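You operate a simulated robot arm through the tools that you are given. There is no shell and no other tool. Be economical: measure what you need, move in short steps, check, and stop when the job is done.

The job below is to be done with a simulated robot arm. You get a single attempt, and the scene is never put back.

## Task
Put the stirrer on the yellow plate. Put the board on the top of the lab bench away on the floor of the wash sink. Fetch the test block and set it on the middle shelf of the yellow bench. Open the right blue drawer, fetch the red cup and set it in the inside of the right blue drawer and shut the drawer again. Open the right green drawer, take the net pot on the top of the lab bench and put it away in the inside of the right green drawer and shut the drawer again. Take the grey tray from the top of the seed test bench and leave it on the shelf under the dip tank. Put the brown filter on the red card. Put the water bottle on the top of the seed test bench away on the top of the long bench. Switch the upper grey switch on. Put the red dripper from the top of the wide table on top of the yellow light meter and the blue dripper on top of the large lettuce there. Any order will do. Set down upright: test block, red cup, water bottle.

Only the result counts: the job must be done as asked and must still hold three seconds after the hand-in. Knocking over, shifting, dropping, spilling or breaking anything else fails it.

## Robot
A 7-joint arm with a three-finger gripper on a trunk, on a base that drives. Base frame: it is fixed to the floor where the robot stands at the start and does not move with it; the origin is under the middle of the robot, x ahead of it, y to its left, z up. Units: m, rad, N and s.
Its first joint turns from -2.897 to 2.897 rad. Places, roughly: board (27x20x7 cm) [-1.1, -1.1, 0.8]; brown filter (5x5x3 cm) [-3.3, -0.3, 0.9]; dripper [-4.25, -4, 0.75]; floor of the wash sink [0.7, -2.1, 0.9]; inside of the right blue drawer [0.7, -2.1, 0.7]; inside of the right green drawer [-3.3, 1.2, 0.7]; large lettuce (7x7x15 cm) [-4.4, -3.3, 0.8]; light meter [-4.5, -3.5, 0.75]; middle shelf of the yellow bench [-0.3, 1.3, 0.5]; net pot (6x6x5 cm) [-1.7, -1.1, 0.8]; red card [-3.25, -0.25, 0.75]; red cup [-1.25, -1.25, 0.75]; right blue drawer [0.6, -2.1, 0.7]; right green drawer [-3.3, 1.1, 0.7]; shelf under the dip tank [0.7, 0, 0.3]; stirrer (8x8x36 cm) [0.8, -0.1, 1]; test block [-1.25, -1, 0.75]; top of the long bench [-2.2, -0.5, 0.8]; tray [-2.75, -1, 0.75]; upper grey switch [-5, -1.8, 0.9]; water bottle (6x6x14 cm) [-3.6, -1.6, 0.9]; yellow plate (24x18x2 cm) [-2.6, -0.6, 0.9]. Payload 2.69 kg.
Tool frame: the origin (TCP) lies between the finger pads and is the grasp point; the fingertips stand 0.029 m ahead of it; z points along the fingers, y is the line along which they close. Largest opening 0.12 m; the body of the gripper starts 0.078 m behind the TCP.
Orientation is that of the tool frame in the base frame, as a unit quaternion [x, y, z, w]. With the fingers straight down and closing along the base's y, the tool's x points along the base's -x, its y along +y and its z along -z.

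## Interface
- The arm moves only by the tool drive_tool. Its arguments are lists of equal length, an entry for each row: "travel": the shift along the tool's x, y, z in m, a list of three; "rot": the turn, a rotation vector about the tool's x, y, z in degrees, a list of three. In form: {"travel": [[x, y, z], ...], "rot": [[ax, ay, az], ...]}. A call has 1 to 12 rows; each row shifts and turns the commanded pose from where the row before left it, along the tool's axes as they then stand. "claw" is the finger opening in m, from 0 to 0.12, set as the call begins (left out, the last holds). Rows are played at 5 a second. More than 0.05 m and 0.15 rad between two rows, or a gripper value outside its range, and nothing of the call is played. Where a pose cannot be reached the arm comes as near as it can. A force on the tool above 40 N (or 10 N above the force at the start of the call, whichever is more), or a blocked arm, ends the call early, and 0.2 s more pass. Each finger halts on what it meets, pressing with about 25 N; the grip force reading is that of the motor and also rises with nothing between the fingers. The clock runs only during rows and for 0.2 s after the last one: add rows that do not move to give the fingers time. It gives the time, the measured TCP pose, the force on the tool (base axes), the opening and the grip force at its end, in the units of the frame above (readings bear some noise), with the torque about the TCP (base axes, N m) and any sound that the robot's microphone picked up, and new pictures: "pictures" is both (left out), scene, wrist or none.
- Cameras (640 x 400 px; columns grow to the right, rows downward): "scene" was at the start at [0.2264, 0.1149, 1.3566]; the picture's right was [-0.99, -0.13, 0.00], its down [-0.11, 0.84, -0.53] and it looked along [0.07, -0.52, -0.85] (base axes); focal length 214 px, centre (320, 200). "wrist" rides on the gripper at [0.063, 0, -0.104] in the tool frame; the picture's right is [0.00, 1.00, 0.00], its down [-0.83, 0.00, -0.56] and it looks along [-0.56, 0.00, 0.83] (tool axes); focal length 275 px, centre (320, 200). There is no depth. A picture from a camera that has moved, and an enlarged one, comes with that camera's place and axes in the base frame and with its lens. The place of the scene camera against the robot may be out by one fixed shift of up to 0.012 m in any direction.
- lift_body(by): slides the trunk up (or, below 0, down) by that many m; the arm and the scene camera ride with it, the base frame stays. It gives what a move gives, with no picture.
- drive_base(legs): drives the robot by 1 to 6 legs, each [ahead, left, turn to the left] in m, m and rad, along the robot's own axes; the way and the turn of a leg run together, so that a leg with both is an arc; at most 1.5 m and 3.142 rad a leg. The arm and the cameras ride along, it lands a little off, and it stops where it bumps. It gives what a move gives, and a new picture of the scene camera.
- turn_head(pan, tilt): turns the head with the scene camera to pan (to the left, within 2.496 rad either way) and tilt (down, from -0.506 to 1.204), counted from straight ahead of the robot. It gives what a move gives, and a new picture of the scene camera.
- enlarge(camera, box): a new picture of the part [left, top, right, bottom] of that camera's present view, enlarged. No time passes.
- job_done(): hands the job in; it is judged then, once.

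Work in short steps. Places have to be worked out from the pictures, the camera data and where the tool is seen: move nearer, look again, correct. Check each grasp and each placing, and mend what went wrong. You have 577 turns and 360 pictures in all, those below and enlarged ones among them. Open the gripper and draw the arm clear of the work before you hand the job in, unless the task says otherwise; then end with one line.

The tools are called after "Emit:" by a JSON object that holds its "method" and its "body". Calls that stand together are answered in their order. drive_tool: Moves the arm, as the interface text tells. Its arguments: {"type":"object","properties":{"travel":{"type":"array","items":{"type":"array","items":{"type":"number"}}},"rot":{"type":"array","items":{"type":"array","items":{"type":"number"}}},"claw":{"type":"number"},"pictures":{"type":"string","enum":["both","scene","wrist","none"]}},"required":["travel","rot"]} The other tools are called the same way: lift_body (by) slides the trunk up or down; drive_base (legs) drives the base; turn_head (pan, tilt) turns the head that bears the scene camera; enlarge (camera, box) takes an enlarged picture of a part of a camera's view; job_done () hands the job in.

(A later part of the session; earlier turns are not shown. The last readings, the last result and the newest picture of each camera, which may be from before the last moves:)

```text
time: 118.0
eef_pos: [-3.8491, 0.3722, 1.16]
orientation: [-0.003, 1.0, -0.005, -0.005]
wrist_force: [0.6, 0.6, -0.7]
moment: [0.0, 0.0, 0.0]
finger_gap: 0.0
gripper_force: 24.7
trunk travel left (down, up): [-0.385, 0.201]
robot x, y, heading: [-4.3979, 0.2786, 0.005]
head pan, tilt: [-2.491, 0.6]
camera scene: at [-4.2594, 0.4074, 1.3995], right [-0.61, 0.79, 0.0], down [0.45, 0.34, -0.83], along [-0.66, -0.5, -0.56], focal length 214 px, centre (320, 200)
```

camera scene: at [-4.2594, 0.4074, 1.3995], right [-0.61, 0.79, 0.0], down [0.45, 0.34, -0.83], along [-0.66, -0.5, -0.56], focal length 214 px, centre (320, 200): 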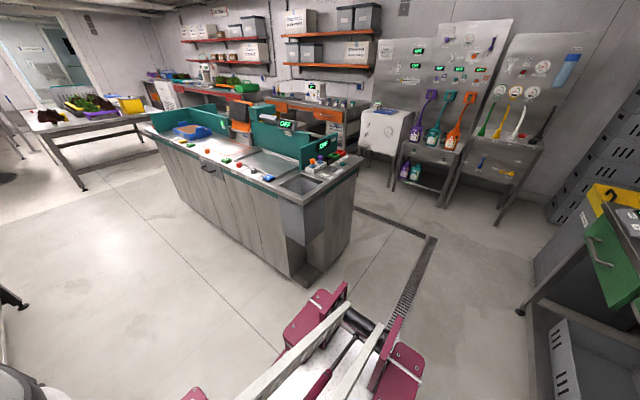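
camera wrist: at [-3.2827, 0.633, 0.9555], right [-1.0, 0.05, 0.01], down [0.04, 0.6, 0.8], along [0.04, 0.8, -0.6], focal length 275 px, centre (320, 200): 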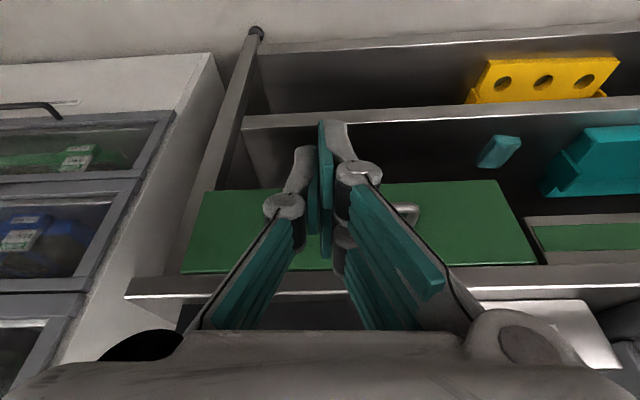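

Plenty of room. I turn right by π in two legs.

Emit:
{"method": "drive_base", "body": {"legs": [[0, 0, -1.57]]}}

Emit:
{"method": "drive_base", "body": {"legs": [[0, 0, -1.57]]}}

```text
time: 122.3
eef_pos: [-4.3079, -0.2742, 1.1587]
orientation: [0.707, 0.708, 0.0, -0.008]
wrist_force: [-0.4, -0.1, 0.2]
moment: [-0.02, -0.05, 0.0]
finger_gap: 0.0002
gripper_force: 24.8
trunk travel left (down, up): [-0.385, 0.201]
robot x, y, heading: [-4.3972, 0.276, -1.571]
head pan, tilt: [-2.491, 0.6]
camera scene: at [-4.2663, 0.127, 1.3995], right [0.8, 0.61, 0.0], down [0.34, -0.45, -0.83], along [-0.5, 0.66, -0.56], focal length 214 px, centre (320, 200)
```

scene: 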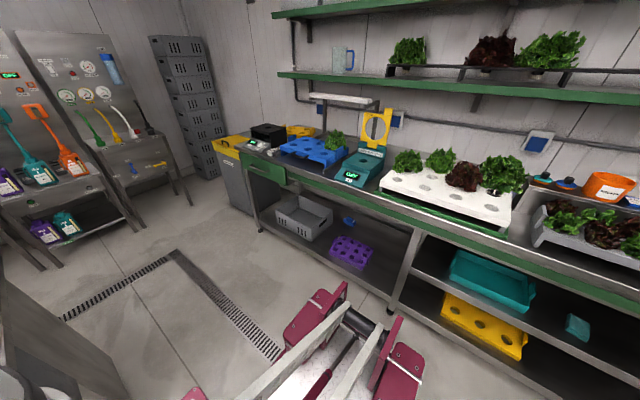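

```text
time: 126.5
eef_pos: [-4.9504, 0.1783, 1.1592]
orientation: [1.0, 0.005, 0.005, -0.006]
wrist_force: [0.3, 0.5, 0.6]
moment: [0.01, 0.02, -0.02]
finger_gap: 0.0001
gripper_force: 24.9
trunk travel left (down, up): [-0.385, 0.201]
robot x, y, heading: [-4.4016, 0.2725, -3.137]
head pan, tilt: [-2.491, 0.6]
camera scene: at [-4.5452, 0.1331, 1.3995], right [0.61, -0.79, 0.0], down [-0.45, -0.35, -0.83], along [0.65, 0.51, -0.56], focal length 214 px, centre (320, 200)
```

scene: 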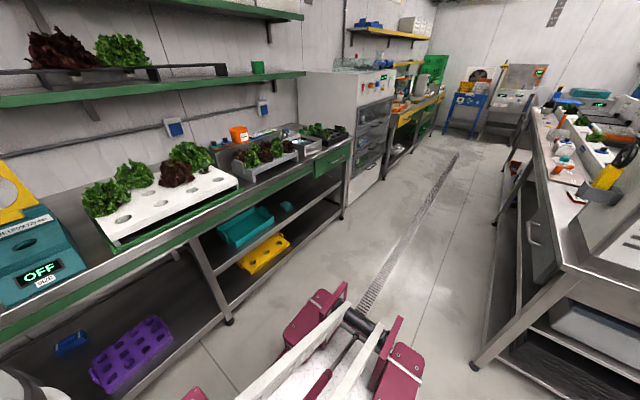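

Now heading −x with the drawer on my right. I reverse to x≈-2.99 with the head to the right.

Emit:
{"method": "turn_head", "body": {"pan": -1.57, "tilt": 0.7}}

Emit:
{"method": "drive_base", "body": {"legs": [[-0.7, 0, -0.004], [-0.71, 0, 0]]}}

```text
time: 127.7
eef_pos: [-4.9517, 0.1785, 1.1602]
orientation: [1.0, 0.005, 0.005, -0.005]
wrist_force: [-0.5, -0.6, -0.4]
moment: [-0.05, 0.01, 0.0]
finger_gap: 0.0002
gripper_force: 24.9
trunk travel left (down, up): [-0.385, 0.201]
robot x, y, heading: [-4.4017, 0.2767, -3.133]
head pan, tilt: [-1.571, 0.7]
camera scene: at [-4.6156, 0.1639, 1.3909], right [1.0, 0.01, 0.0], down [0.0, -0.64, -0.77], along [-0.01, 0.77, -0.64], focal length 214 px, centre (320, 200)
```

scene: 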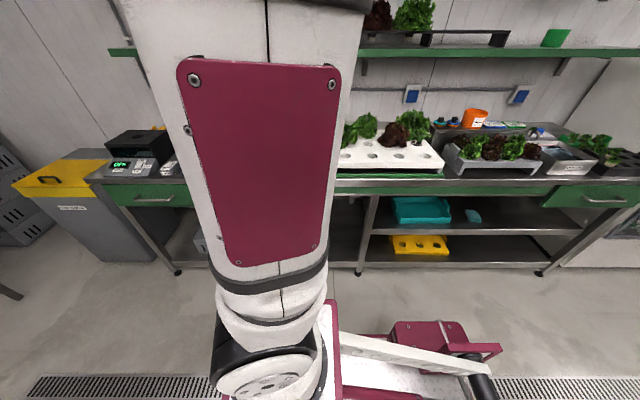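

```text
time: 135.0
eef_pos: [-3.5404, 0.1942, 1.1582]
orientation: [1.0, 0.006, 0.004, -0.005]
wrist_force: [0.2, 0.9, 0.3]
moment: [-0.02, 0.05, -0.01]
finger_gap: 0.0
gripper_force: 24.9
trunk travel left (down, up): [-0.385, 0.201]
robot x, y, heading: [-2.9867, 0.2923, -3.134]
head pan, tilt: [-1.571, 0.7]
camera scene: at [-3.2046, 0.179, 1.3909], right [1.0, 0.01, 0.0], down [0.01, -0.64, -0.76], along [-0.01, 0.76, -0.64], focal length 214 px, centre (320, 200)
```

scene: 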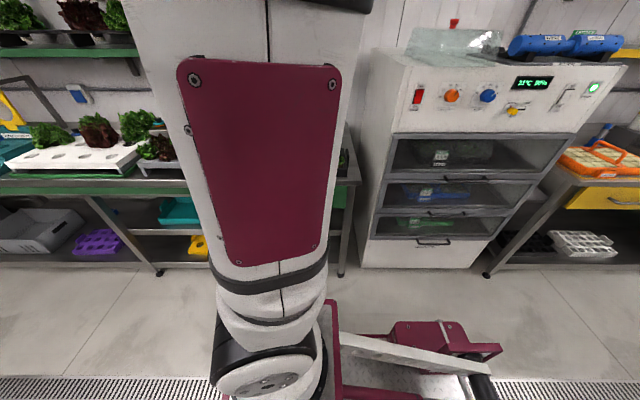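

I swing the arm clockwise to the right side.

Emit:
{"method": "drive_tool", "body": {"travel": [[-0.02, -0.045, 0], [-0.02, -0.045, 0], [-0.02, -0.045, 0], [-0.02, -0.045, 0], [-0.02, -0.045, 0], [-0.02, -0.045, 0], [-0.02, -0.045, 0], [0, -0.045, 0], [0, -0.045, 0], [0, -0.045, 0], [0, -0.045, 0], [0, -0.045, 0]], "rot": [[0, 0, 6.43], [0, 0, 6.43], [0, 0, 6.43], [0, 0, 6.43], [0, 0, 6.43], [0, 0, 6.43], [0, 0, 6.43], [0, 0, 6.43], [0, 0, 6.43], [0, 0, 6.43], [0, 0, 6.43], [0, 0, 6.43]], "pictures": "none"}}

Emit:
{"method": "drive_tool", "body": {"travel": [[-0.02, -0.02, 0], [-0.04, -0.01, 0], [0, 0, 0]], "rot": [[0, 0, 6.43], [0, 0, 6.43], [0, 0, 0]]}}

```text
time: 137.6
eef_pos: [-3.3854, 0.6496, 1.165]
orientation: [0.785, -0.619, 0.001, -0.008]
wrist_force: [-0.9, 0.2, 0.5]
moment: [0.01, -0.01, -0.01]
finger_gap: 0.0002
gripper_force: 25.3
trunk travel left (down, up): [-0.385, 0.201]
robot x, y, heading: [-2.9891, 0.291, -3.133]
head pan, tilt: [-1.571, 0.7]
```

```text
time: 138.4
eef_pos: [-3.3655, 0.7146, 1.1668]
orientation: [0.711, -0.703, 0.0, -0.007]
wrist_force: [0.7, 0.9, 0.5]
moment: [0.02, -0.01, 0.01]
finger_gap: 0.0001
gripper_force: 25.5
trunk travel left (down, up): [-0.385, 0.201]
robot x, y, heading: [-2.9911, 0.2924, -3.137]
head pan, tilt: [-1.571, 0.7]
camera scene: at [-3.2045, 0.179, 1.3909], right [1.0, 0.01, 0.0], down [0.01, -0.64, -0.76], along [-0.01, 0.76, -0.64], focal length 214 px, centre (320, 200)
camera wrist: at [-3.3654, 0.6499, 1.2705], right [-1.0, -0.01, -0.01], down [-0.02, 0.82, 0.56], along [0.0, 0.57, -0.82], focal length 275 px, centre (320, 200)
```

scene: 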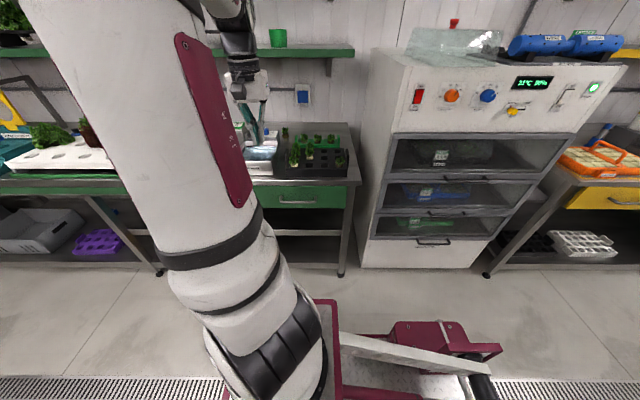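
wrist: 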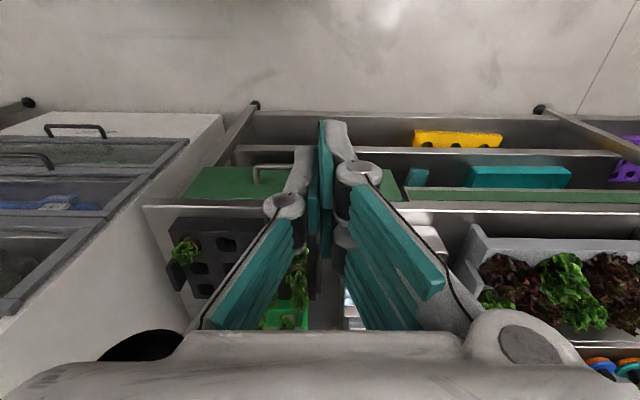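

Arm is well placed with no head contact. I align on the handle's x, lower in front of the bench, and tilt 20°.

Emit:
{"method": "drive_tool", "body": {"travel": [[0, -0.028, 0.03], [0, -0.028, 0.03], [0, 0, 0.045], [0, 0, 0.045], [0, 0, 0.045], [0, 0, 0.045], [0, 0, 0], [0, 0, 0], [0, 0, 0], [0, 0, 0]], "rot": [[0, 0, 0], [0, 0, 0], [0, 0, 0], [0, 0, 0], [0, 0, 0], [0, 0, 0], [0, -7, 0], [0, -7, 0], [0, -7, 0], [0, 0, 0]]}}

```text
time: 140.6
eef_pos: [-3.3056, 0.7176, 0.9282]
orientation: [0.699, -0.69, -0.129, -0.136]
wrist_force: [-0.2, 0.3, -0.2]
moment: [-0.05, 0.01, 0.0]
finger_gap: 0.0
gripper_force: 24.9
trunk travel left (down, up): [-0.385, 0.201]
robot x, y, heading: [-2.9939, 0.296, -3.129]
head pan, tilt: [-1.571, 0.7]
camera scene: at [-3.2046, 0.1792, 1.3909], right [1.0, 0.01, 0.0], down [0.01, -0.64, -0.76], along [-0.01, 0.76, -0.64], focal length 214 px, centre (320, 200)
camera wrist: at [-3.3061, 0.6201, 1.0009], right [-1.0, -0.02, -0.01], down [-0.02, 0.57, 0.82], along [-0.01, 0.82, -0.57], focal length 275 px, centre (320, 200)
```

scene: 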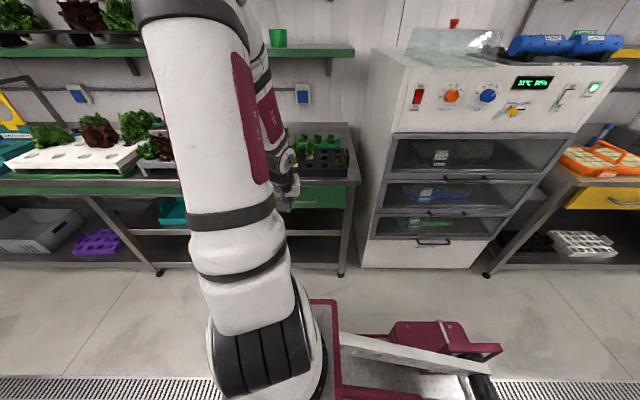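
wrist: 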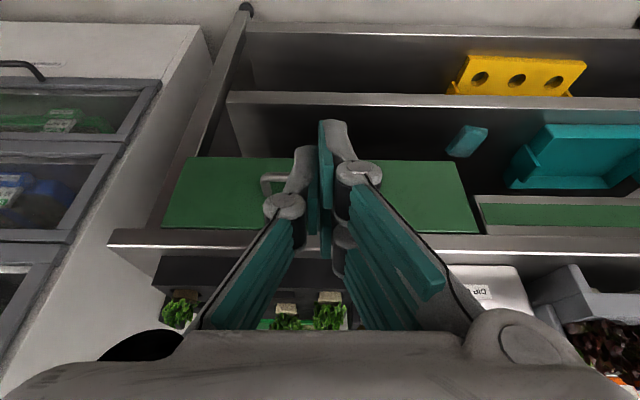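

The tilt works here. The handle bar stands ~4 cm off the front (bar y≈0.918, front y≈0.96). I move the closed fingertips to just above the gap behind the bar.

Emit:
{"method": "drive_tool", "body": {"travel": [[-0.0288, 0, 0.0354], [-0.0288, 0, 0.0354], [-0.0288, 0, 0.0354], [-0.0288, 0, 0.0354], [-0.0288, 0, 0.0354], [0, 0, 0]], "rot": [[0, 0, 0], [0, 0, 0], [0, 0, 0], [0, 0, 0], [0, 0, 0], [0, 0, 0]]}}

```text
time: 142.0
eef_pos: [-3.3085, 0.9164, 0.8158]
orientation: [0.699, -0.69, -0.13, -0.136]
wrist_force: [-0.5, 0.1, 0.0]
moment: [-0.04, -0.03, 0.04]
finger_gap: 0.0002
gripper_force: 24.9
trunk travel left (down, up): [-0.385, 0.201]
robot x, y, heading: [-2.9858, 0.2936, -3.13]
head pan, tilt: [-1.571, 0.7]
camera scene: at [-3.2045, 0.1791, 1.3909], right [1.0, 0.01, 0.0], down [0.01, -0.64, -0.76], along [-0.01, 0.76, -0.64], focal length 214 px, centre (320, 200)
camera wrist: at [-3.3081, 0.8191, 0.8895], right [-1.0, -0.02, -0.01], down [-0.02, 0.57, 0.82], along [-0.01, 0.82, -0.57], focal length 275 px, centre (320, 200)
```

scene: 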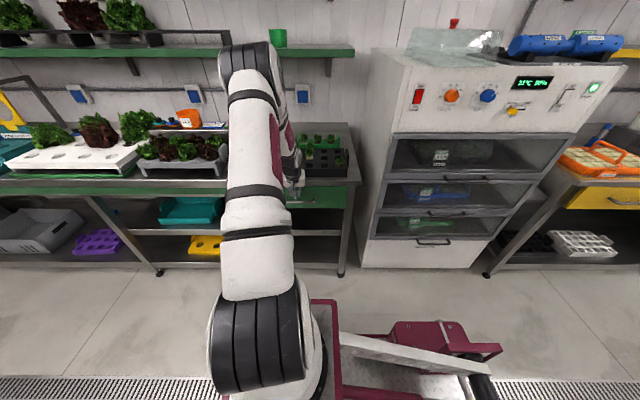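
wrist: 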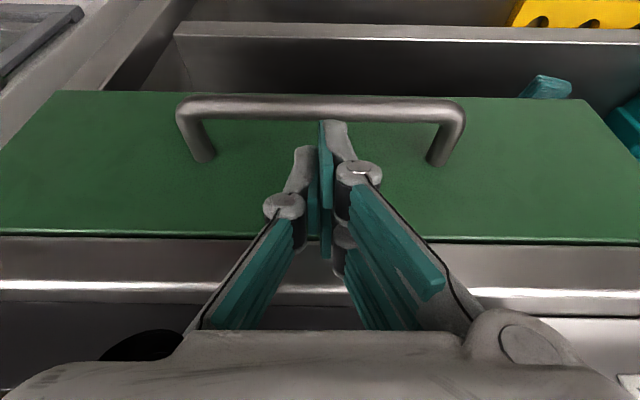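

Bar confirmed at (0.915, 0.761), front ≈0.957. I slide the closed fingers down behind the bar.

Emit:
{"method": "drive_tool", "body": {"travel": [[0.001, 0, 0.012], [0, 0, 0.012], [0, 0, 0.012], [0, 0, 0.01], [0, 0, 0]], "rot": [[0, 0, 0], [0, 0, 0], [0, 0, 0], [0, 0, 0], [0, 0, 0]], "pictures": "wrist"}}

```text
time: 142.8
eef_pos: [-3.3079, 0.9256, 0.7926]
orientation: [0.699, -0.69, -0.13, -0.135]
wrist_force: [1.4, -18.5, 25.8]
moment: [-0.75, 0.0, 0.06]
finger_gap: 0.0
gripper_force: 25.1
trunk travel left (down, up): [-0.385, 0.201]
robot x, y, heading: [-2.9895, 0.2868, -3.133]
head pan, tilt: [-1.571, 0.7]
stopped in row 3: the force on the tool passed its limit at 61 N (the readings are from after the stop); the commanded pose is now the measured one
camera wrist: at [-3.3074, 0.8272, 0.8673], right [-1.0, -0.02, -0.01], down [-0.02, 0.57, 0.82], along [-0.01, 0.82, -0.57], focal length 275 px, centre (320, 200)
```

wrist: 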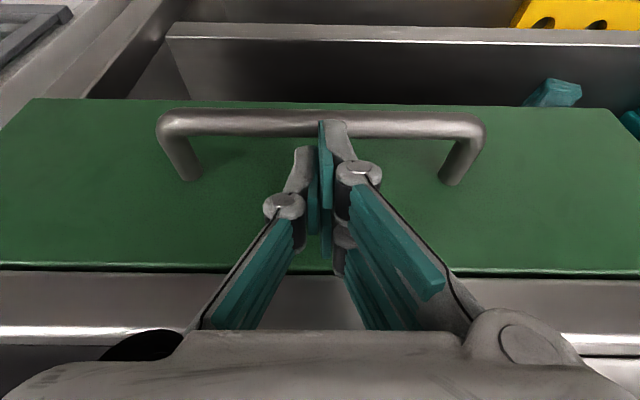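

The fingertips wedge at the bar rather than slip behind it. I back off and instead tilt further and roll the gripper so it can pinch the bar from above and below.

Emit:
{"method": "drive_tool", "body": {"travel": [[0, 0, -0.02], [0, 0, -0.03], [0.04, 0, -0.02], [0.045, 0, 0], [0.04, 0, 0], [0, 0, 0], [0, 0, 0], [0, 0, 0], [0, 0, 0], [0, 0, 0]], "rot": [[0, 0, 0], [0, 0, 0], [0, 0, 0], [0, 0, 0], [0, 0, 0], [0, -8, 0], [0, -8, 0], [0, -8, 0], [0, -8, 0], [0, 0, 0]]}}

```text
time: 144.9
eef_pos: [-3.3073, 0.7838, 0.8101]
orientation: [0.636, -0.626, -0.318, -0.32]
wrist_force: [0.5, -0.1, -0.2]
moment: [-0.01, 0.0, 0.0]
finger_gap: 0.0
gripper_force: 25.0
trunk travel left (down, up): [-0.385, 0.201]
robot x, y, heading: [-2.989, 0.2923, -3.137]
head pan, tilt: [-1.571, 0.7]
camera scene: at [-3.2045, 0.179, 1.3909], right [1.0, 0.01, 0.0], down [0.01, -0.64, -0.76], along [-0.01, 0.76, -0.64], focal length 214 px, centre (320, 200)
camera wrist: at [-3.3054, 0.6619, 0.8216], right [-1.0, -0.02, -0.01], down [-0.01, 0.05, 1.0], along [-0.01, 1.0, -0.05], focal length 275 px, centre (320, 200)
```

scene: 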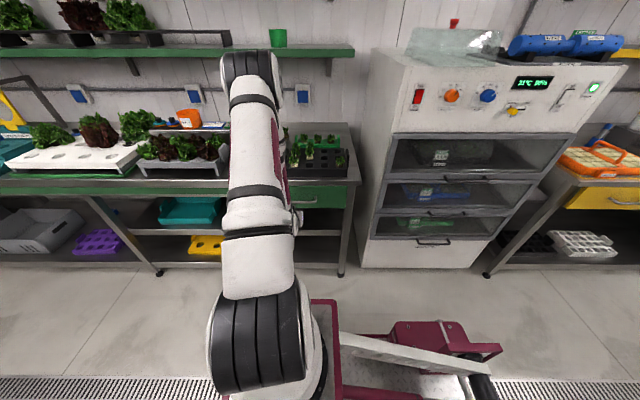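
wrist: 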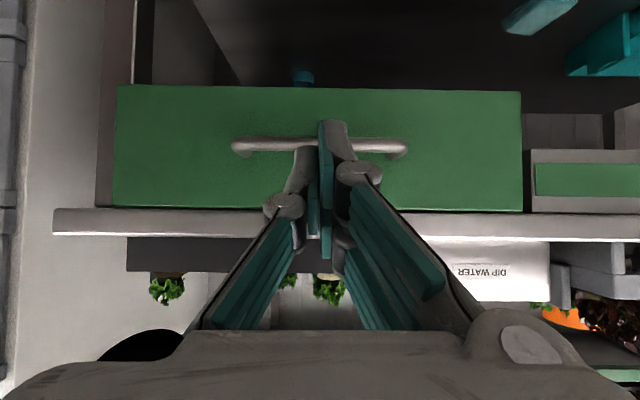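

Good head-on view: bar at z≈0.757, counter underside 0.818. Now I roll the gripper 90° with the fingers slightly open.

Emit:
{"method": "drive_tool", "body": {"travel": [[0, 0, 0], [0, 0, 0], [0, 0, 0], [0, 0, 0], [0, 0, 0], [0, 0, 0], [0, 0, 0], [0, 0, 0], [0, 0, 0], [0, 0, 0], [0, 0, 0], [0, 0, 0]], "rot": [[0, 0, 7.5], [0, 0, 7.5], [0, 0, 7.5], [0, 0, 7.5], [0, 0, 7.5], [0, 0, 7.5], [0, 0, 7.5], [0, 0, 7.5], [0, 0, 7.5], [0, 0, 7.5], [0, 0, 7.5], [0, 0, 7.5]], "claw": 0.05}}

```text
time: 147.6
eef_pos: [-3.3082, 0.7843, 0.8104]
orientation: [-0.006, 0.892, 0.451, 0.001]
wrist_force: [0.4, 0.5, 0.5]
moment: [0.01, 0.0, -0.03]
finger_gap: 0.0502
gripper_force: 0.0
trunk travel left (down, up): [-0.385, 0.201]
robot x, y, heading: [-2.9879, 0.2916, -3.133]
head pan, tilt: [-1.571, 0.7]
camera scene: at [-3.2046, 0.179, 1.3909], right [1.0, 0.01, 0.0], down [0.01, -0.64, -0.76], along [-0.01, 0.76, -0.64], focal length 214 px, centre (320, 200)
camera wrist: at [-3.3699, 0.6986, 0.8717], right [-0.02, 0.59, 0.8], down [0.83, -0.44, 0.34], along [0.55, 0.68, -0.49], focal length 275 px, centre (320, 200)
```

scene: 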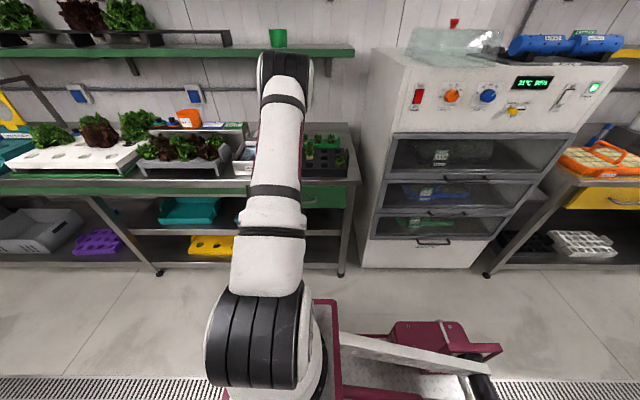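
wrist: 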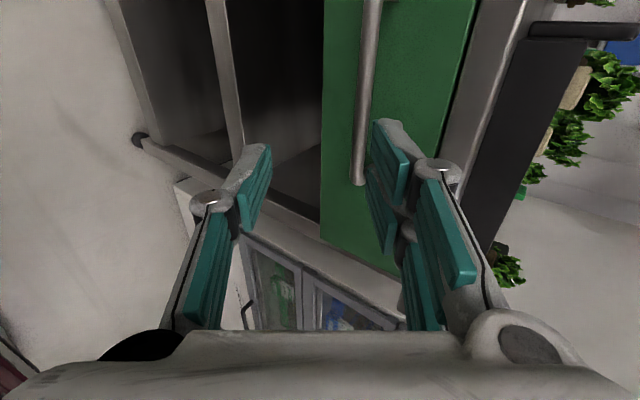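

Rolled fine. I advance along the tool axis, then tilt 24° more toward horizontal.

Emit:
{"method": "drive_tool", "body": {"travel": [[0, 0, 0.035], [0, 0, 0.03], [0, 0, 0], [0, 0, 0], [0, 0, 0], [0, 0, 0]], "rot": [[0, 0, 0], [0, 0, 0], [-8, 0, 0], [-8, 0, 0], [-8, 0, 0], [0, 0, 0]]}}

```text
time: 148.9
eef_pos: [-3.3067, 0.8355, 0.7721]
orientation: [-0.008, 0.779, 0.627, 0.0]
wrist_force: [-0.6, -0.4, 0.3]
moment: [-0.03, 0.01, 0.01]
finger_gap: 0.0502
gripper_force: 0.0
trunk travel left (down, up): [-0.385, 0.201]
robot x, y, heading: [-2.9911, 0.2919, -3.134]
head pan, tilt: [-1.571, 0.7]
camera scene: at [-3.2045, 0.179, 1.3909], right [1.0, 0.01, 0.0], down [0.01, -0.64, -0.76], along [-0.01, 0.76, -0.64], focal length 214 px, centre (320, 200)
camera wrist: at [-3.3694, 0.7333, 0.7936], right [-0.02, 0.21, 0.98], down [0.84, -0.53, 0.13], along [0.55, 0.82, -0.17], focal length 275 px, centre (320, 200)
```

scene: 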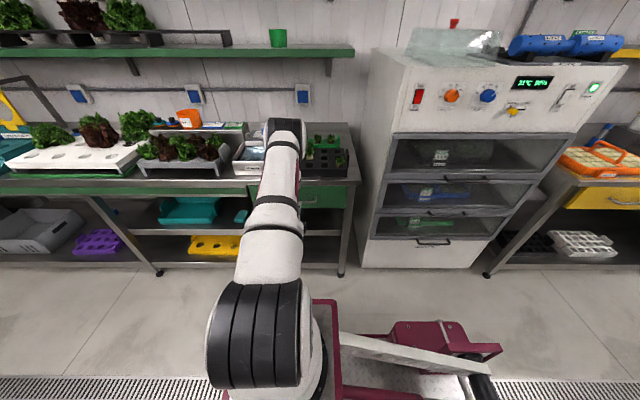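
wrist: 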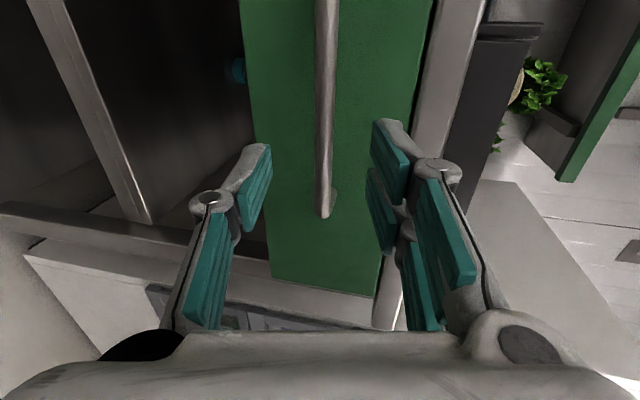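

The bar lies right between the fingers. I advance 6 cm and close on it.

Emit:
{"method": "drive_tool", "body": {"travel": [[0, 0.001, 0.03], [0, 0.001, 0.02], [0, 0.001, 0.01], [0, 0, 0]], "rot": [[0, 0, 0], [0, 0, 0], [0, 0, 0], [0, 0, 0]], "pictures": "none"}}

Emit:
{"method": "drive_tool", "body": {"travel": [[0, 0, 0], [0, 0, 0], [0, 0, 0]], "rot": [[0, 0, 0], [0, 0, 0], [0, 0, 0]], "claw": 0, "pictures": "wrist"}}

```text
time: 149.9
eef_pos: [-3.3077, 0.896, 0.7618]
orientation: [-0.008, 0.78, 0.626, 0.0]
wrist_force: [0.0, -0.7, 0.0]
moment: [0.01, -0.01, -0.04]
finger_gap: 0.05
gripper_force: 0.0
trunk travel left (down, up): [-0.385, 0.201]
robot x, y, heading: [-2.9902, 0.2908, -3.127]
head pan, tilt: [-1.571, 0.7]
```

```text
time: 150.8
eef_pos: [-3.3082, 0.8958, 0.7621]
orientation: [-0.008, 0.78, 0.626, -0.001]
wrist_force: [-0.4, -2.7, 4.5]
moment: [0.05, 1.1, -0.24]
finger_gap: 0.0139
gripper_force: 40.0
trunk travel left (down, up): [-0.385, 0.201]
robot x, y, heading: [-2.9875, 0.2892, -3.137]
head pan, tilt: [-1.571, 0.7]
camera wrist: at [-3.3702, 0.7921, 0.7841], right [-0.02, 0.21, 0.98], down [0.84, -0.53, 0.13], along [0.55, 0.82, -0.17], focal length 275 px, centre (320, 200)
```

wrist: 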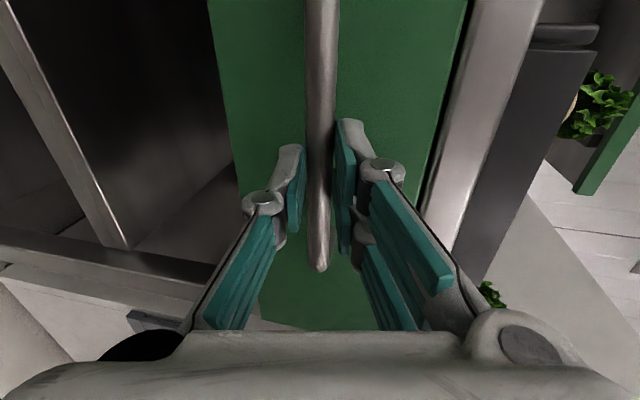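

Gripped (1.4 cm). I pull the drawer open by strafing the base 0.15 m away.

Emit:
{"method": "drive_base", "body": {"legs": [[0, 0.15, 0]]}}

```text
time: 152.1
eef_pos: [-3.3074, 0.7457, 0.7631]
orientation: [-0.008, 0.779, 0.627, -0.001]
wrist_force: [-8.0, 1.0, 8.2]
moment: [0.17, 1.01, -0.42]
finger_gap: 0.0139
gripper_force: 40.5
trunk travel left (down, up): [-0.385, 0.201]
robot x, y, heading: [-2.9911, 0.1417, -3.134]
head pan, tilt: [-1.571, 0.7]
camera scene: at [-3.2034, 0.0287, 1.3909], right [1.0, 0.01, 0.0], down [0.01, -0.64, -0.77], along [-0.01, 0.77, -0.64], focal length 214 px, centre (320, 200)
```

scene: 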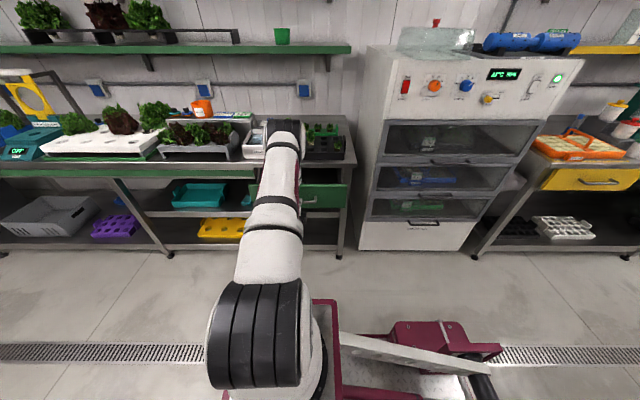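

Drawer out 15 cm. I pull another 8 cm with the arm.

Emit:
{"method": "drive_tool", "body": {"travel": [[0, -0.0045, -0.02], [0, -0.0045, -0.02], [0, -0.0045, -0.02], [0, -0.0045, -0.02], [0, 0, 0]], "rot": [[0, 0, 0], [0, 0, 0], [0, 0, 0], [0, 0, 0], [0, 0, 0]]}}

```text
time: 153.3
eef_pos: [-3.3065, 0.6629, 0.7619]
orientation: [-0.008, 0.778, 0.628, -0.002]
wrist_force: [-7.2, 0.9, 11.1]
moment: [0.24, 1.04, -0.17]
finger_gap: 0.0141
gripper_force: 40.3
trunk travel left (down, up): [-0.385, 0.201]
robot x, y, heading: [-2.9892, 0.1438, -3.132]
head pan, tilt: [-1.571, 0.7]
camera scene: at [-3.2034, 0.0287, 1.3909], right [1.0, 0.01, 0.0], down [0.01, -0.64, -0.77], along [-0.01, 0.77, -0.64], focal length 214 px, centre (320, 200)
camera wrist: at [-3.3688, 0.5594, 0.7839], right [-0.01, 0.21, 0.98], down [0.84, -0.53, 0.13], along [0.54, 0.82, -0.17], focal length 275 px, centre (320, 200)
```

scene: 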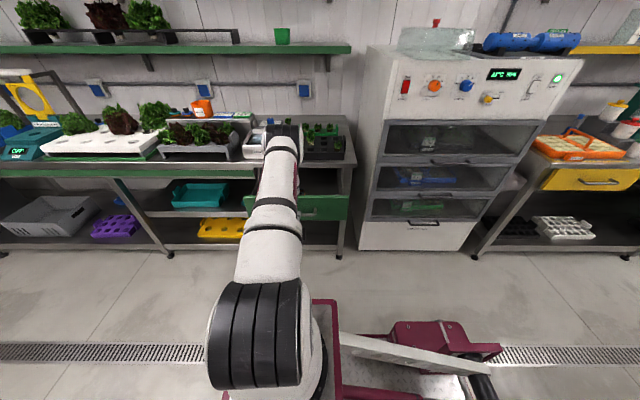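
wrist: 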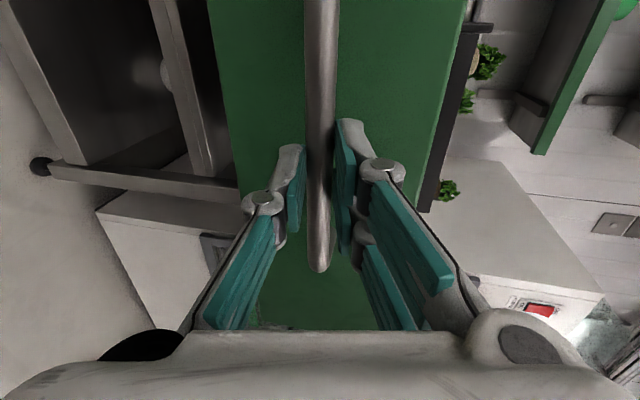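

The drawer is out 23 cm. I release the bar and back off; robot can back further to get room.

Emit:
{"method": "drive_tool", "body": {"travel": [[0, 0, 0], [0, 0, 0], [0, 0, 0]], "rot": [[0, 0, 0], [0, 0, 0], [0, 0, 0]], "claw": 0.05, "pictures": "none"}}

Emit:
{"method": "drive_tool", "body": {"travel": [[0, 0, -0.02], [0, 0, -0.03], [0, 0, -0.03], [0, 0, 0]], "rot": [[0, 0, 0], [0, 0, 0], [0, 0, 0], [0, 0, 0]]}}

```text
time: 154.1
eef_pos: [-3.3049, 0.6634, 0.7617]
orientation: [-0.008, 0.779, 0.627, 0.0]
wrist_force: [-0.4, -0.9, -0.7]
moment: [0.0, 0.02, 0.04]
finger_gap: 0.0501
gripper_force: 0.1
trunk travel left (down, up): [-0.385, 0.201]
robot x, y, heading: [-2.9896, 0.142, -3.129]
head pan, tilt: [-1.571, 0.7]
```

```text
time: 155.1
eef_pos: [-3.3051, 0.5847, 0.7785]
orientation: [-0.008, 0.779, 0.627, -0.001]
wrist_force: [0.1, -0.3, -0.4]
moment: [-0.01, -0.01, -0.05]
finger_gap: 0.0502
gripper_force: 0.1
trunk travel left (down, up): [-0.385, 0.201]
robot x, y, heading: [-2.9865, 0.1394, -3.135]
head pan, tilt: [-1.571, 0.7]
camera scene: at [-3.2033, 0.029, 1.3909], right [1.0, 0.01, 0.0], down [0.01, -0.64, -0.76], along [-0.01, 0.76, -0.64], focal length 214 px, centre (320, 200)
camera wrist: at [-3.3677, 0.4817, 0.8007], right [-0.02, 0.21, 0.98], down [0.84, -0.53, 0.13], along [0.55, 0.82, -0.17], focal length 275 px, centre (320, 200)
```

scene: 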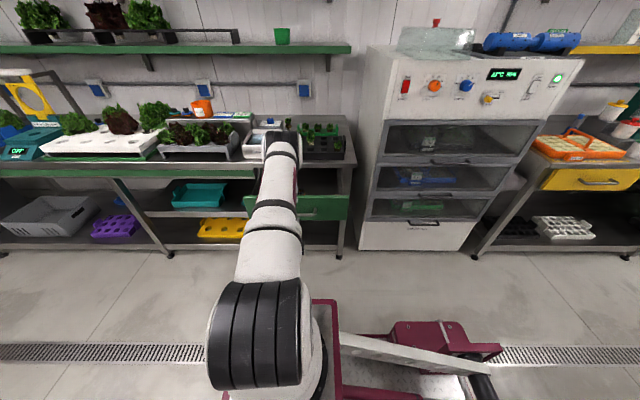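
wrist: 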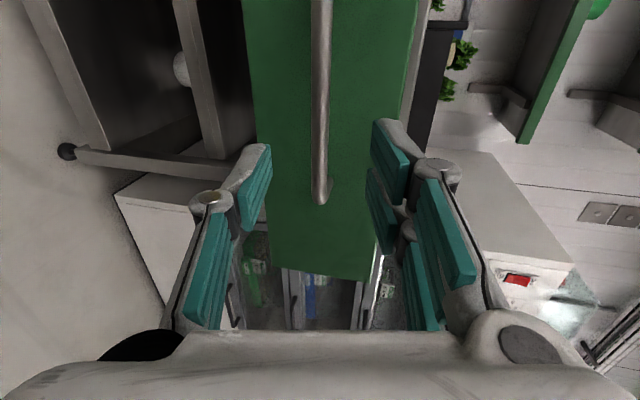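

Drawer is open. I unroll and untilt the tool back to pointing down.

Emit:
{"method": "drive_tool", "body": {"travel": [[0, 0, 0], [0, 0, 0], [0, 0, 0], [0, 0, 0], [0, 0, 0], [0, 0, 0], [0, 0, 0], [0, 0, 0], [0, 0, 0], [0, 0, 0], [0, 0, 0], [0, 0, 0]], "rot": [[6, 0, 0], [8, 0, 0], [8, 0, -7.5], [0, 0, -7.5], [0, 0, -7.5], [0, 0, -7.5], [0, 0, -7.5], [0, 0, -7.5], [0, 0, -7.5], [0, 0, -7.5], [0, 0, -7.5], [0, 0, -7.5]], "pictures": "none"}}

Emit:
{"method": "drive_tool", "body": {"travel": [[0, 0, 0], [0, 0, 0], [0, 0, 0], [0, 0, -0.01], [0, 0, -0.02], [0, 0, -0.03], [0, 0, -0.04], [0, 0, -0.04], [0, 0, -0.045], [0, 0, -0.045], [0, 0, -0.045], [0, 0, 0]], "rot": [[0, 0, -7.5], [0, 0, -7.5], [0, 7, 0], [0, 8, 0], [0, 8, 0], [0, 8, 0], [0, 8, 0], [0, 8, 0], [0, 8, 0], [0, 0, 0], [0, 0, 0], [0, 0, 0]], "pictures": "wrist"}}

```text
refused: row 3 steps farther than a row can; nothing moved
```

```text
time: 157.7
eef_pos: [-3.139, 0.3968, 0.8677]
orientation: [-0.384, 0.722, 0.5, -0.284]
wrist_force: [-0.1, 0.0, 0.2]
moment: [0.02, -0.06, 0.0]
finger_gap: 0.05
gripper_force: 0.1
trunk travel left (down, up): [-0.385, 0.201]
robot x, y, heading: [-2.9879, 0.1419, -3.131]
head pan, tilt: [-1.571, 0.7]
camera wrist: at [-3.0898, 0.2911, 0.9039], right [-0.27, 0.2, 0.94], down [0.89, 0.42, 0.17], along [-0.36, 0.89, -0.29], focal length 275 px, centre (320, 200)
```

wrist: 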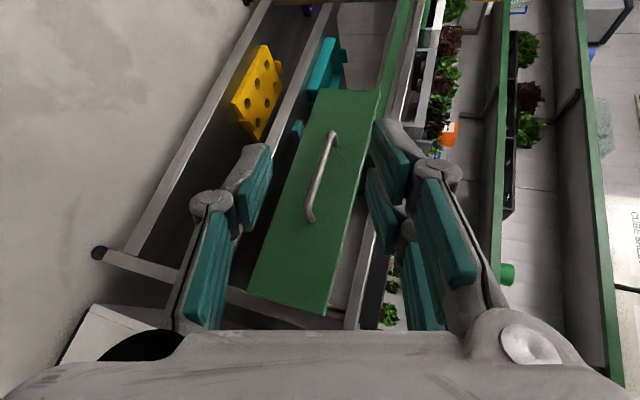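

The first call was refused and the second played alone, leaving a skewed tool. I move the TCP outward again and unroll by 90°.

Emit:
{"method": "drive_tool", "body": {"travel": [[0, 0.015, 0.04], [0, 0.015, 0.04], [0, 0.015, 0.04], [0, 0.015, 0.03], [0, 0, 0], [0, 0, 0], [0, 0, 0], [0, 0, 0], [0, 0, 0], [0, 0, 0]], "rot": [[0, 0, 0], [0, 0, 0], [0, 0, -8], [0, 0, -8], [0, 0, -8], [0, 0, -8], [0, 0, -8], [0, 0, -8], [0, 0, -8], [0, 0, -8]], "pictures": "none"}}

```text
time: 159.9
eef_pos: [-3.2754, 0.4841, 0.8724]
orientation: [0.709, -0.408, -0.575, -0.025]
wrist_force: [-0.5, -0.6, 0.3]
moment: [-0.02, -0.01, 0.01]
finger_gap: 0.05
gripper_force: 0.0
trunk travel left (down, up): [-0.385, 0.201]
robot x, y, heading: [-2.9873, 0.1435, -3.135]
head pan, tilt: [-1.571, 0.7]
```

I finish the unroll and untilt while raising.

Emit:
{"method": "drive_tool", "body": {"travel": [[0, 0, 0], [0, 0, 0], [0, 0, 0], [0, 0, 0], [0, 0, 0], [0, 0, -0.01], [0, 0, -0.01], [0, 0, -0.02], [0, 0, -0.03], [0, 0, -0.04], [0, 0, -0.04], [0, 0, -0.04]], "rot": [[0, 0, -8], [0, 0, -8], [0, 0, -8], [0, 0, -3.4], [0, 8, 0], [0, 8, 0], [0, 8, 0], [0, 8, 0], [0, 8, 0], [0, 8, 0], [0, 8, 0], [0, 8, 0]], "pictures": "none"}}

```text
time: 162.7
eef_pos: [-3.1447, 0.4147, 1.0155]
orientation: [0.929, -0.364, -0.068, -0.016]
wrist_force: [-0.8, 0.2, 0.2]
moment: [-0.03, 0.0, 0.0]
finger_gap: 0.0501
gripper_force: 0.1
out of reach, approached as far as the arm can: row 12
trunk travel left (down, up): [-0.385, 0.201]
robot x, y, heading: [-2.9869, 0.1466, -3.131]
head pan, tilt: [-1.571, 0.7]
stopped in row 12: the arm was blocked; the commanded pose is now the measured one
```

Nearly upright. I move the TCP round to the front-right to unfold, then level the last 8°.

Emit:
{"method": "drive_tool", "body": {"travel": [[-0.033, 0.031, -0.005], [-0.033, 0.031, -0.01], [-0.033, 0.031, -0.01], [-0.033, 0.031, -0.01], [-0.033, 0.031, -0.01], [-0.033, 0.031, -0.01], [-0.033, 0.031, -0.01], [-0.033, 0.031, -0.01], [-0.033, 0.031, -0.01], [0, 0, -0.03], [0, 0, 0]], "rot": [[0, 0, 0], [0, 0, 0], [0, 0, 0], [0, 0, 0], [0, 0, 0], [0, 3, 0], [0, 3, 0], [0, 2.3, 0], [0, 0, 0], [0, 0, 0], [0, 0, 0]], "pictures": "wrist"}}

```text
time: 165.1
eef_pos: [-3.5441, 0.4041, 1.1668]
orientation: [0.931, -0.365, 0.0, 0.009]
wrist_force: [-0.9, 1.1, 0.6]
moment: [0.02, 0.0, 0.01]
finger_gap: 0.05
gripper_force: 0.0
trunk travel left (down, up): [-0.385, 0.201]
robot x, y, heading: [-2.987, 0.1443, -3.137]
head pan, tilt: [-1.571, 0.7]
camera wrist: at [-3.4953, 0.363, 1.272], right [-0.68, -0.74, 0.02], down [-0.61, 0.57, 0.55], along [-0.42, 0.36, -0.83], focal length 275 px, centre (320, 200)
```

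wrist: 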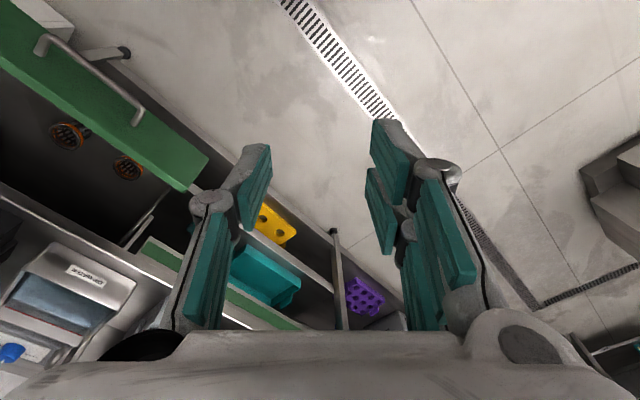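

Upright and clear. I drive ahead to the west corner and turn left to face the cross aisle.

Emit:
{"method": "drive_base", "body": {"legs": [[0.7, 0, -0.003], [0.7, 0, 0], [0, 0, 1.571]]}}

Emit:
{"method": "turn_head", "body": {"pan": 0, "tilt": 0.4}}

```text
time: 176.3
eef_pos: [-4.6672, -0.4175, 1.1661]
orientation: [0.918, 0.396, 0.006, 0.006]
wrist_force: [0.5, 0.2, -1.0]
moment: [0.01, 0.01, -0.02]
finger_gap: 0.0501
gripper_force: 0.1
trunk travel left (down, up): [-0.385, 0.201]
robot x, y, heading: [-4.4051, 0.1331, -1.571]
head pan, tilt: [-1.571, 0.7]
camera scene: at [-4.2979, -0.0867, 1.3909], right [0.0, 1.0, 0.0], down [0.64, 0.0, -0.76], along [-0.76, 0.0, -0.64], focal length 214 px, centre (320, 200)
```

scene: 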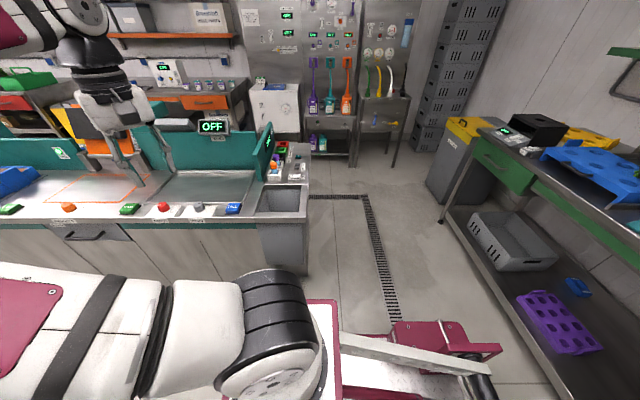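

```text
time: 177.9
eef_pos: [-4.6684, -0.4172, 1.1675]
orientation: [0.918, 0.397, 0.006, 0.007]
wrist_force: [-0.3, -0.7, 0.1]
moment: [-0.01, 0.0, -0.03]
finger_gap: 0.0501
gripper_force: 0.1
trunk travel left (down, up): [-0.385, 0.201]
robot x, y, heading: [-4.4021, 0.1347, -1.577]
head pan, tilt: [0.0, 0.4]
camera scene: at [-4.2131, -0.1793, 1.4178], right [-1.0, 0.0, 0.0], down [0.0, 0.39, -0.92], along [0.0, -0.92, -0.39], focal length 214 px, centre (320, 200)
```

scene: 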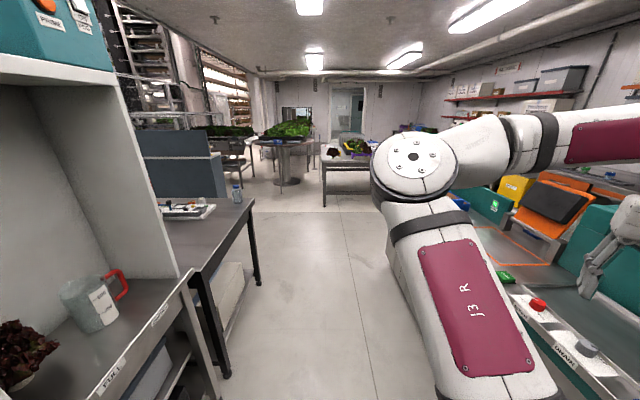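

Next the grey switch on the teal counter to the right. I drive ahead to y≈-1.45 and look right.

Emit:
{"method": "turn_head", "body": {"pan": -1.4, "tilt": 0.6}}

Emit:
{"method": "drive_base", "body": {"legs": [[0.8, 0, 0.003], [0.8, 0, 0]]}}

```text
time: 179.4
eef_pos: [-4.6669, -0.417, 1.1669]
orientation: [0.918, 0.396, 0.006, 0.007]
wrist_force: [0.2, 0.1, -0.5]
moment: [0.0, -0.01, -0.02]
finger_gap: 0.0502
gripper_force: 0.0
trunk travel left (down, up): [-0.385, 0.201]
robot x, y, heading: [-4.4, 0.1341, -1.572]
head pan, tilt: [-1.4, 0.6]
camera scene: at [-4.3001, -0.1018, 1.3995], right [-0.17, 0.99, 0.0], down [0.56, 0.1, -0.83], along [-0.81, -0.14, -0.56], focal length 214 px, centre (320, 200)
```

scene: 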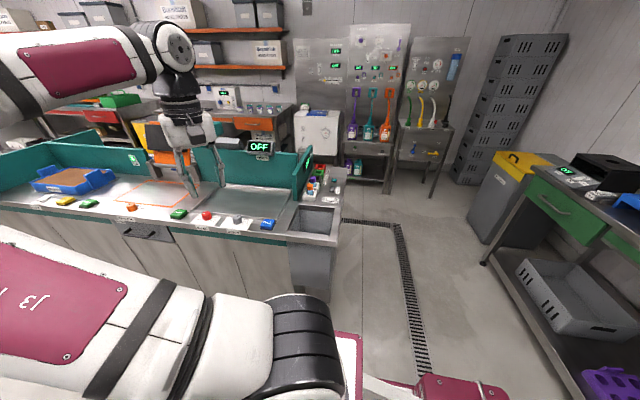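

```text
time: 187.6
eef_pos: [-4.6675, -2.0206, 1.1675]
orientation: [0.917, 0.398, 0.006, 0.006]
wrist_force: [1.0, 0.0, 0.2]
moment: [0.0, 0.01, -0.02]
finger_gap: 0.0499
gripper_force: 0.0
trunk travel left (down, up): [-0.385, 0.201]
robot x, y, heading: [-4.4015, -1.4657, -1.571]
head pan, tilt: [-1.4, 0.6]
camera scene: at [-4.2995, -1.7049, 1.3996], right [-0.17, 0.99, 0.0], down [0.56, 0.1, -0.83], along [-0.81, -0.14, -0.56], focal length 214 px, centre (320, 200)
```

scene: 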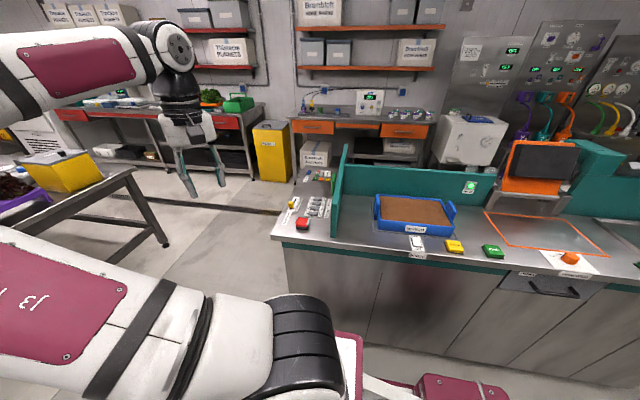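

Controls at the counter's south end, around (310,205). I zoom in.

Emit:
{"method": "enlarge", "body": {"camera": "scene", "box": [265, 155, 355, 245]}}

```text
4.44 times, centred on (310, 200) of scene
camera zoom: at [-4.2995, -1.7049, 1.3996], right [-0.17, 0.99, 0.0], down [0.56, 0.1, -0.83], along [-0.81, -0.14, -0.56], focal length 953 px, centre (364, 200)
```

zoom: 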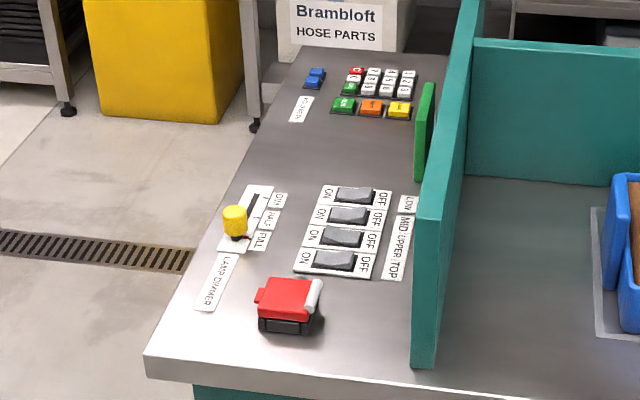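

Four grey rockers; I zoom further to read labels.

Emit:
{"method": "enlarge", "body": {"camera": "scene", "box": [304, 192, 328, 222]}}

```text
13.33 times, centred on (316, 207) of scene
camera zoom: at [-4.2995, -1.7049, 1.3996], right [-0.17, 0.99, 0.0], down [0.56, 0.1, -0.83], along [-0.81, -0.14, -0.56], focal length 2860 px, centre (373, 107)
```

zoom: 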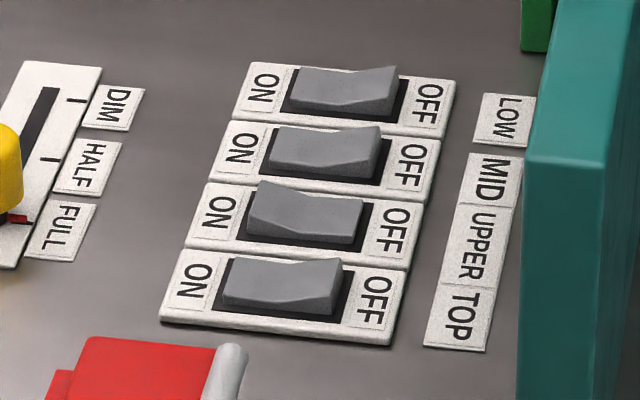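

The UPPER rocker is the third; its ON end (toward −y) is raised, so it must be pressed. ON end ≈(-4.99,-1.86). I bring the closed gripper above it.

Emit:
{"method": "drive_tool", "body": {"travel": [[-0.012, -0.044, 0], [-0.012, -0.044, 0], [-0.012, -0.044, 0], [-0.012, -0.044, 0], [-0.012, -0.044, 0], [-0.012, -0.044, 0], [-0.012, -0.044, 0], [-0.005, -0.03, 0], [0, 0, 0]], "rot": [[0, 0, 0], [0, 0, 0], [0, 0, 0], [0, 0, 0], [0, 0, 0], [0, 0, 0], [0, 0, 0], [0, 0, 0], [0, 0, 0]], "claw": 0, "pictures": "none"}}

Emit:
{"method": "drive_tool", "body": {"travel": [[0, 0, 0], [0, 0, 0], [0, 0, 0], [0, 0, 0.02], [0, 0, 0.03], [0, 0, 0.03], [0, 0, 0]], "rot": [[0, 0, 7.8], [0, 0, 7.8], [0, 0, 7.8], [0, 0, 7.8], [0, 0, 7.8], [0, 0, 7.8], [0, 0, 0]]}}

```text
time: 189.6
eef_pos: [-4.9744, -1.8532, 1.1604]
orientation: [0.918, 0.397, 0.006, 0.007]
wrist_force: [-0.8, -0.4, 0.5]
moment: [0.03, -0.02, 0.03]
finger_gap: 0.0
gripper_force: 24.4
trunk travel left (down, up): [-0.385, 0.201]
robot x, y, heading: [-4.4008, -1.4691, -1.57]
head pan, tilt: [-1.4, 0.6]
```

```text
time: 191.2
eef_pos: [-4.9738, -1.8551, 1.0805]
orientation: [1.0, -0.002, 0.007, 0.004]
wrist_force: [0.2, 0.7, -0.5]
moment: [-0.01, -0.01, 0.0]
finger_gap: 0.0002
gripper_force: 25.5
trunk travel left (down, up): [-0.385, 0.201]
robot x, y, heading: [-4.3985, -1.4699, -1.57]
head pan, tilt: [-1.4, 0.6]
camera scene: at [-4.2995, -1.7048, 1.3996], right [-0.17, 0.99, 0.0], down [0.56, 0.1, -0.83], along [-0.81, -0.14, -0.56], focal length 214 px, centre (320, 200)
camera wrist: at [-4.9118, -1.8541, 1.1861], right [0.0, -1.0, 0.01], down [-0.84, 0.0, 0.54], along [-0.54, -0.01, -0.84], focal length 275 px, centre (320, 200)
```

scene: 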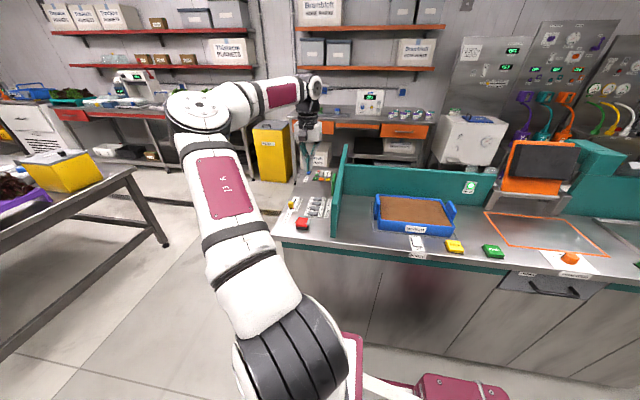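
wrist: 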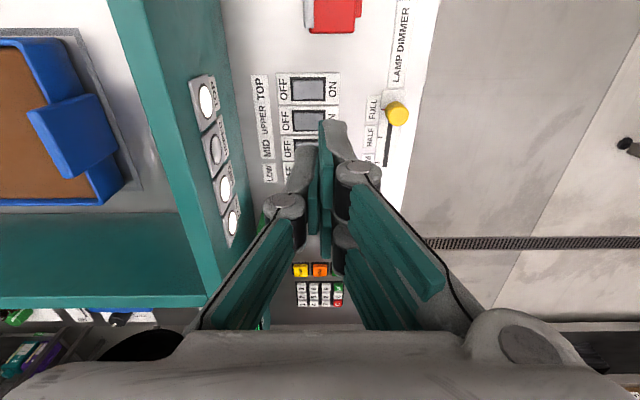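

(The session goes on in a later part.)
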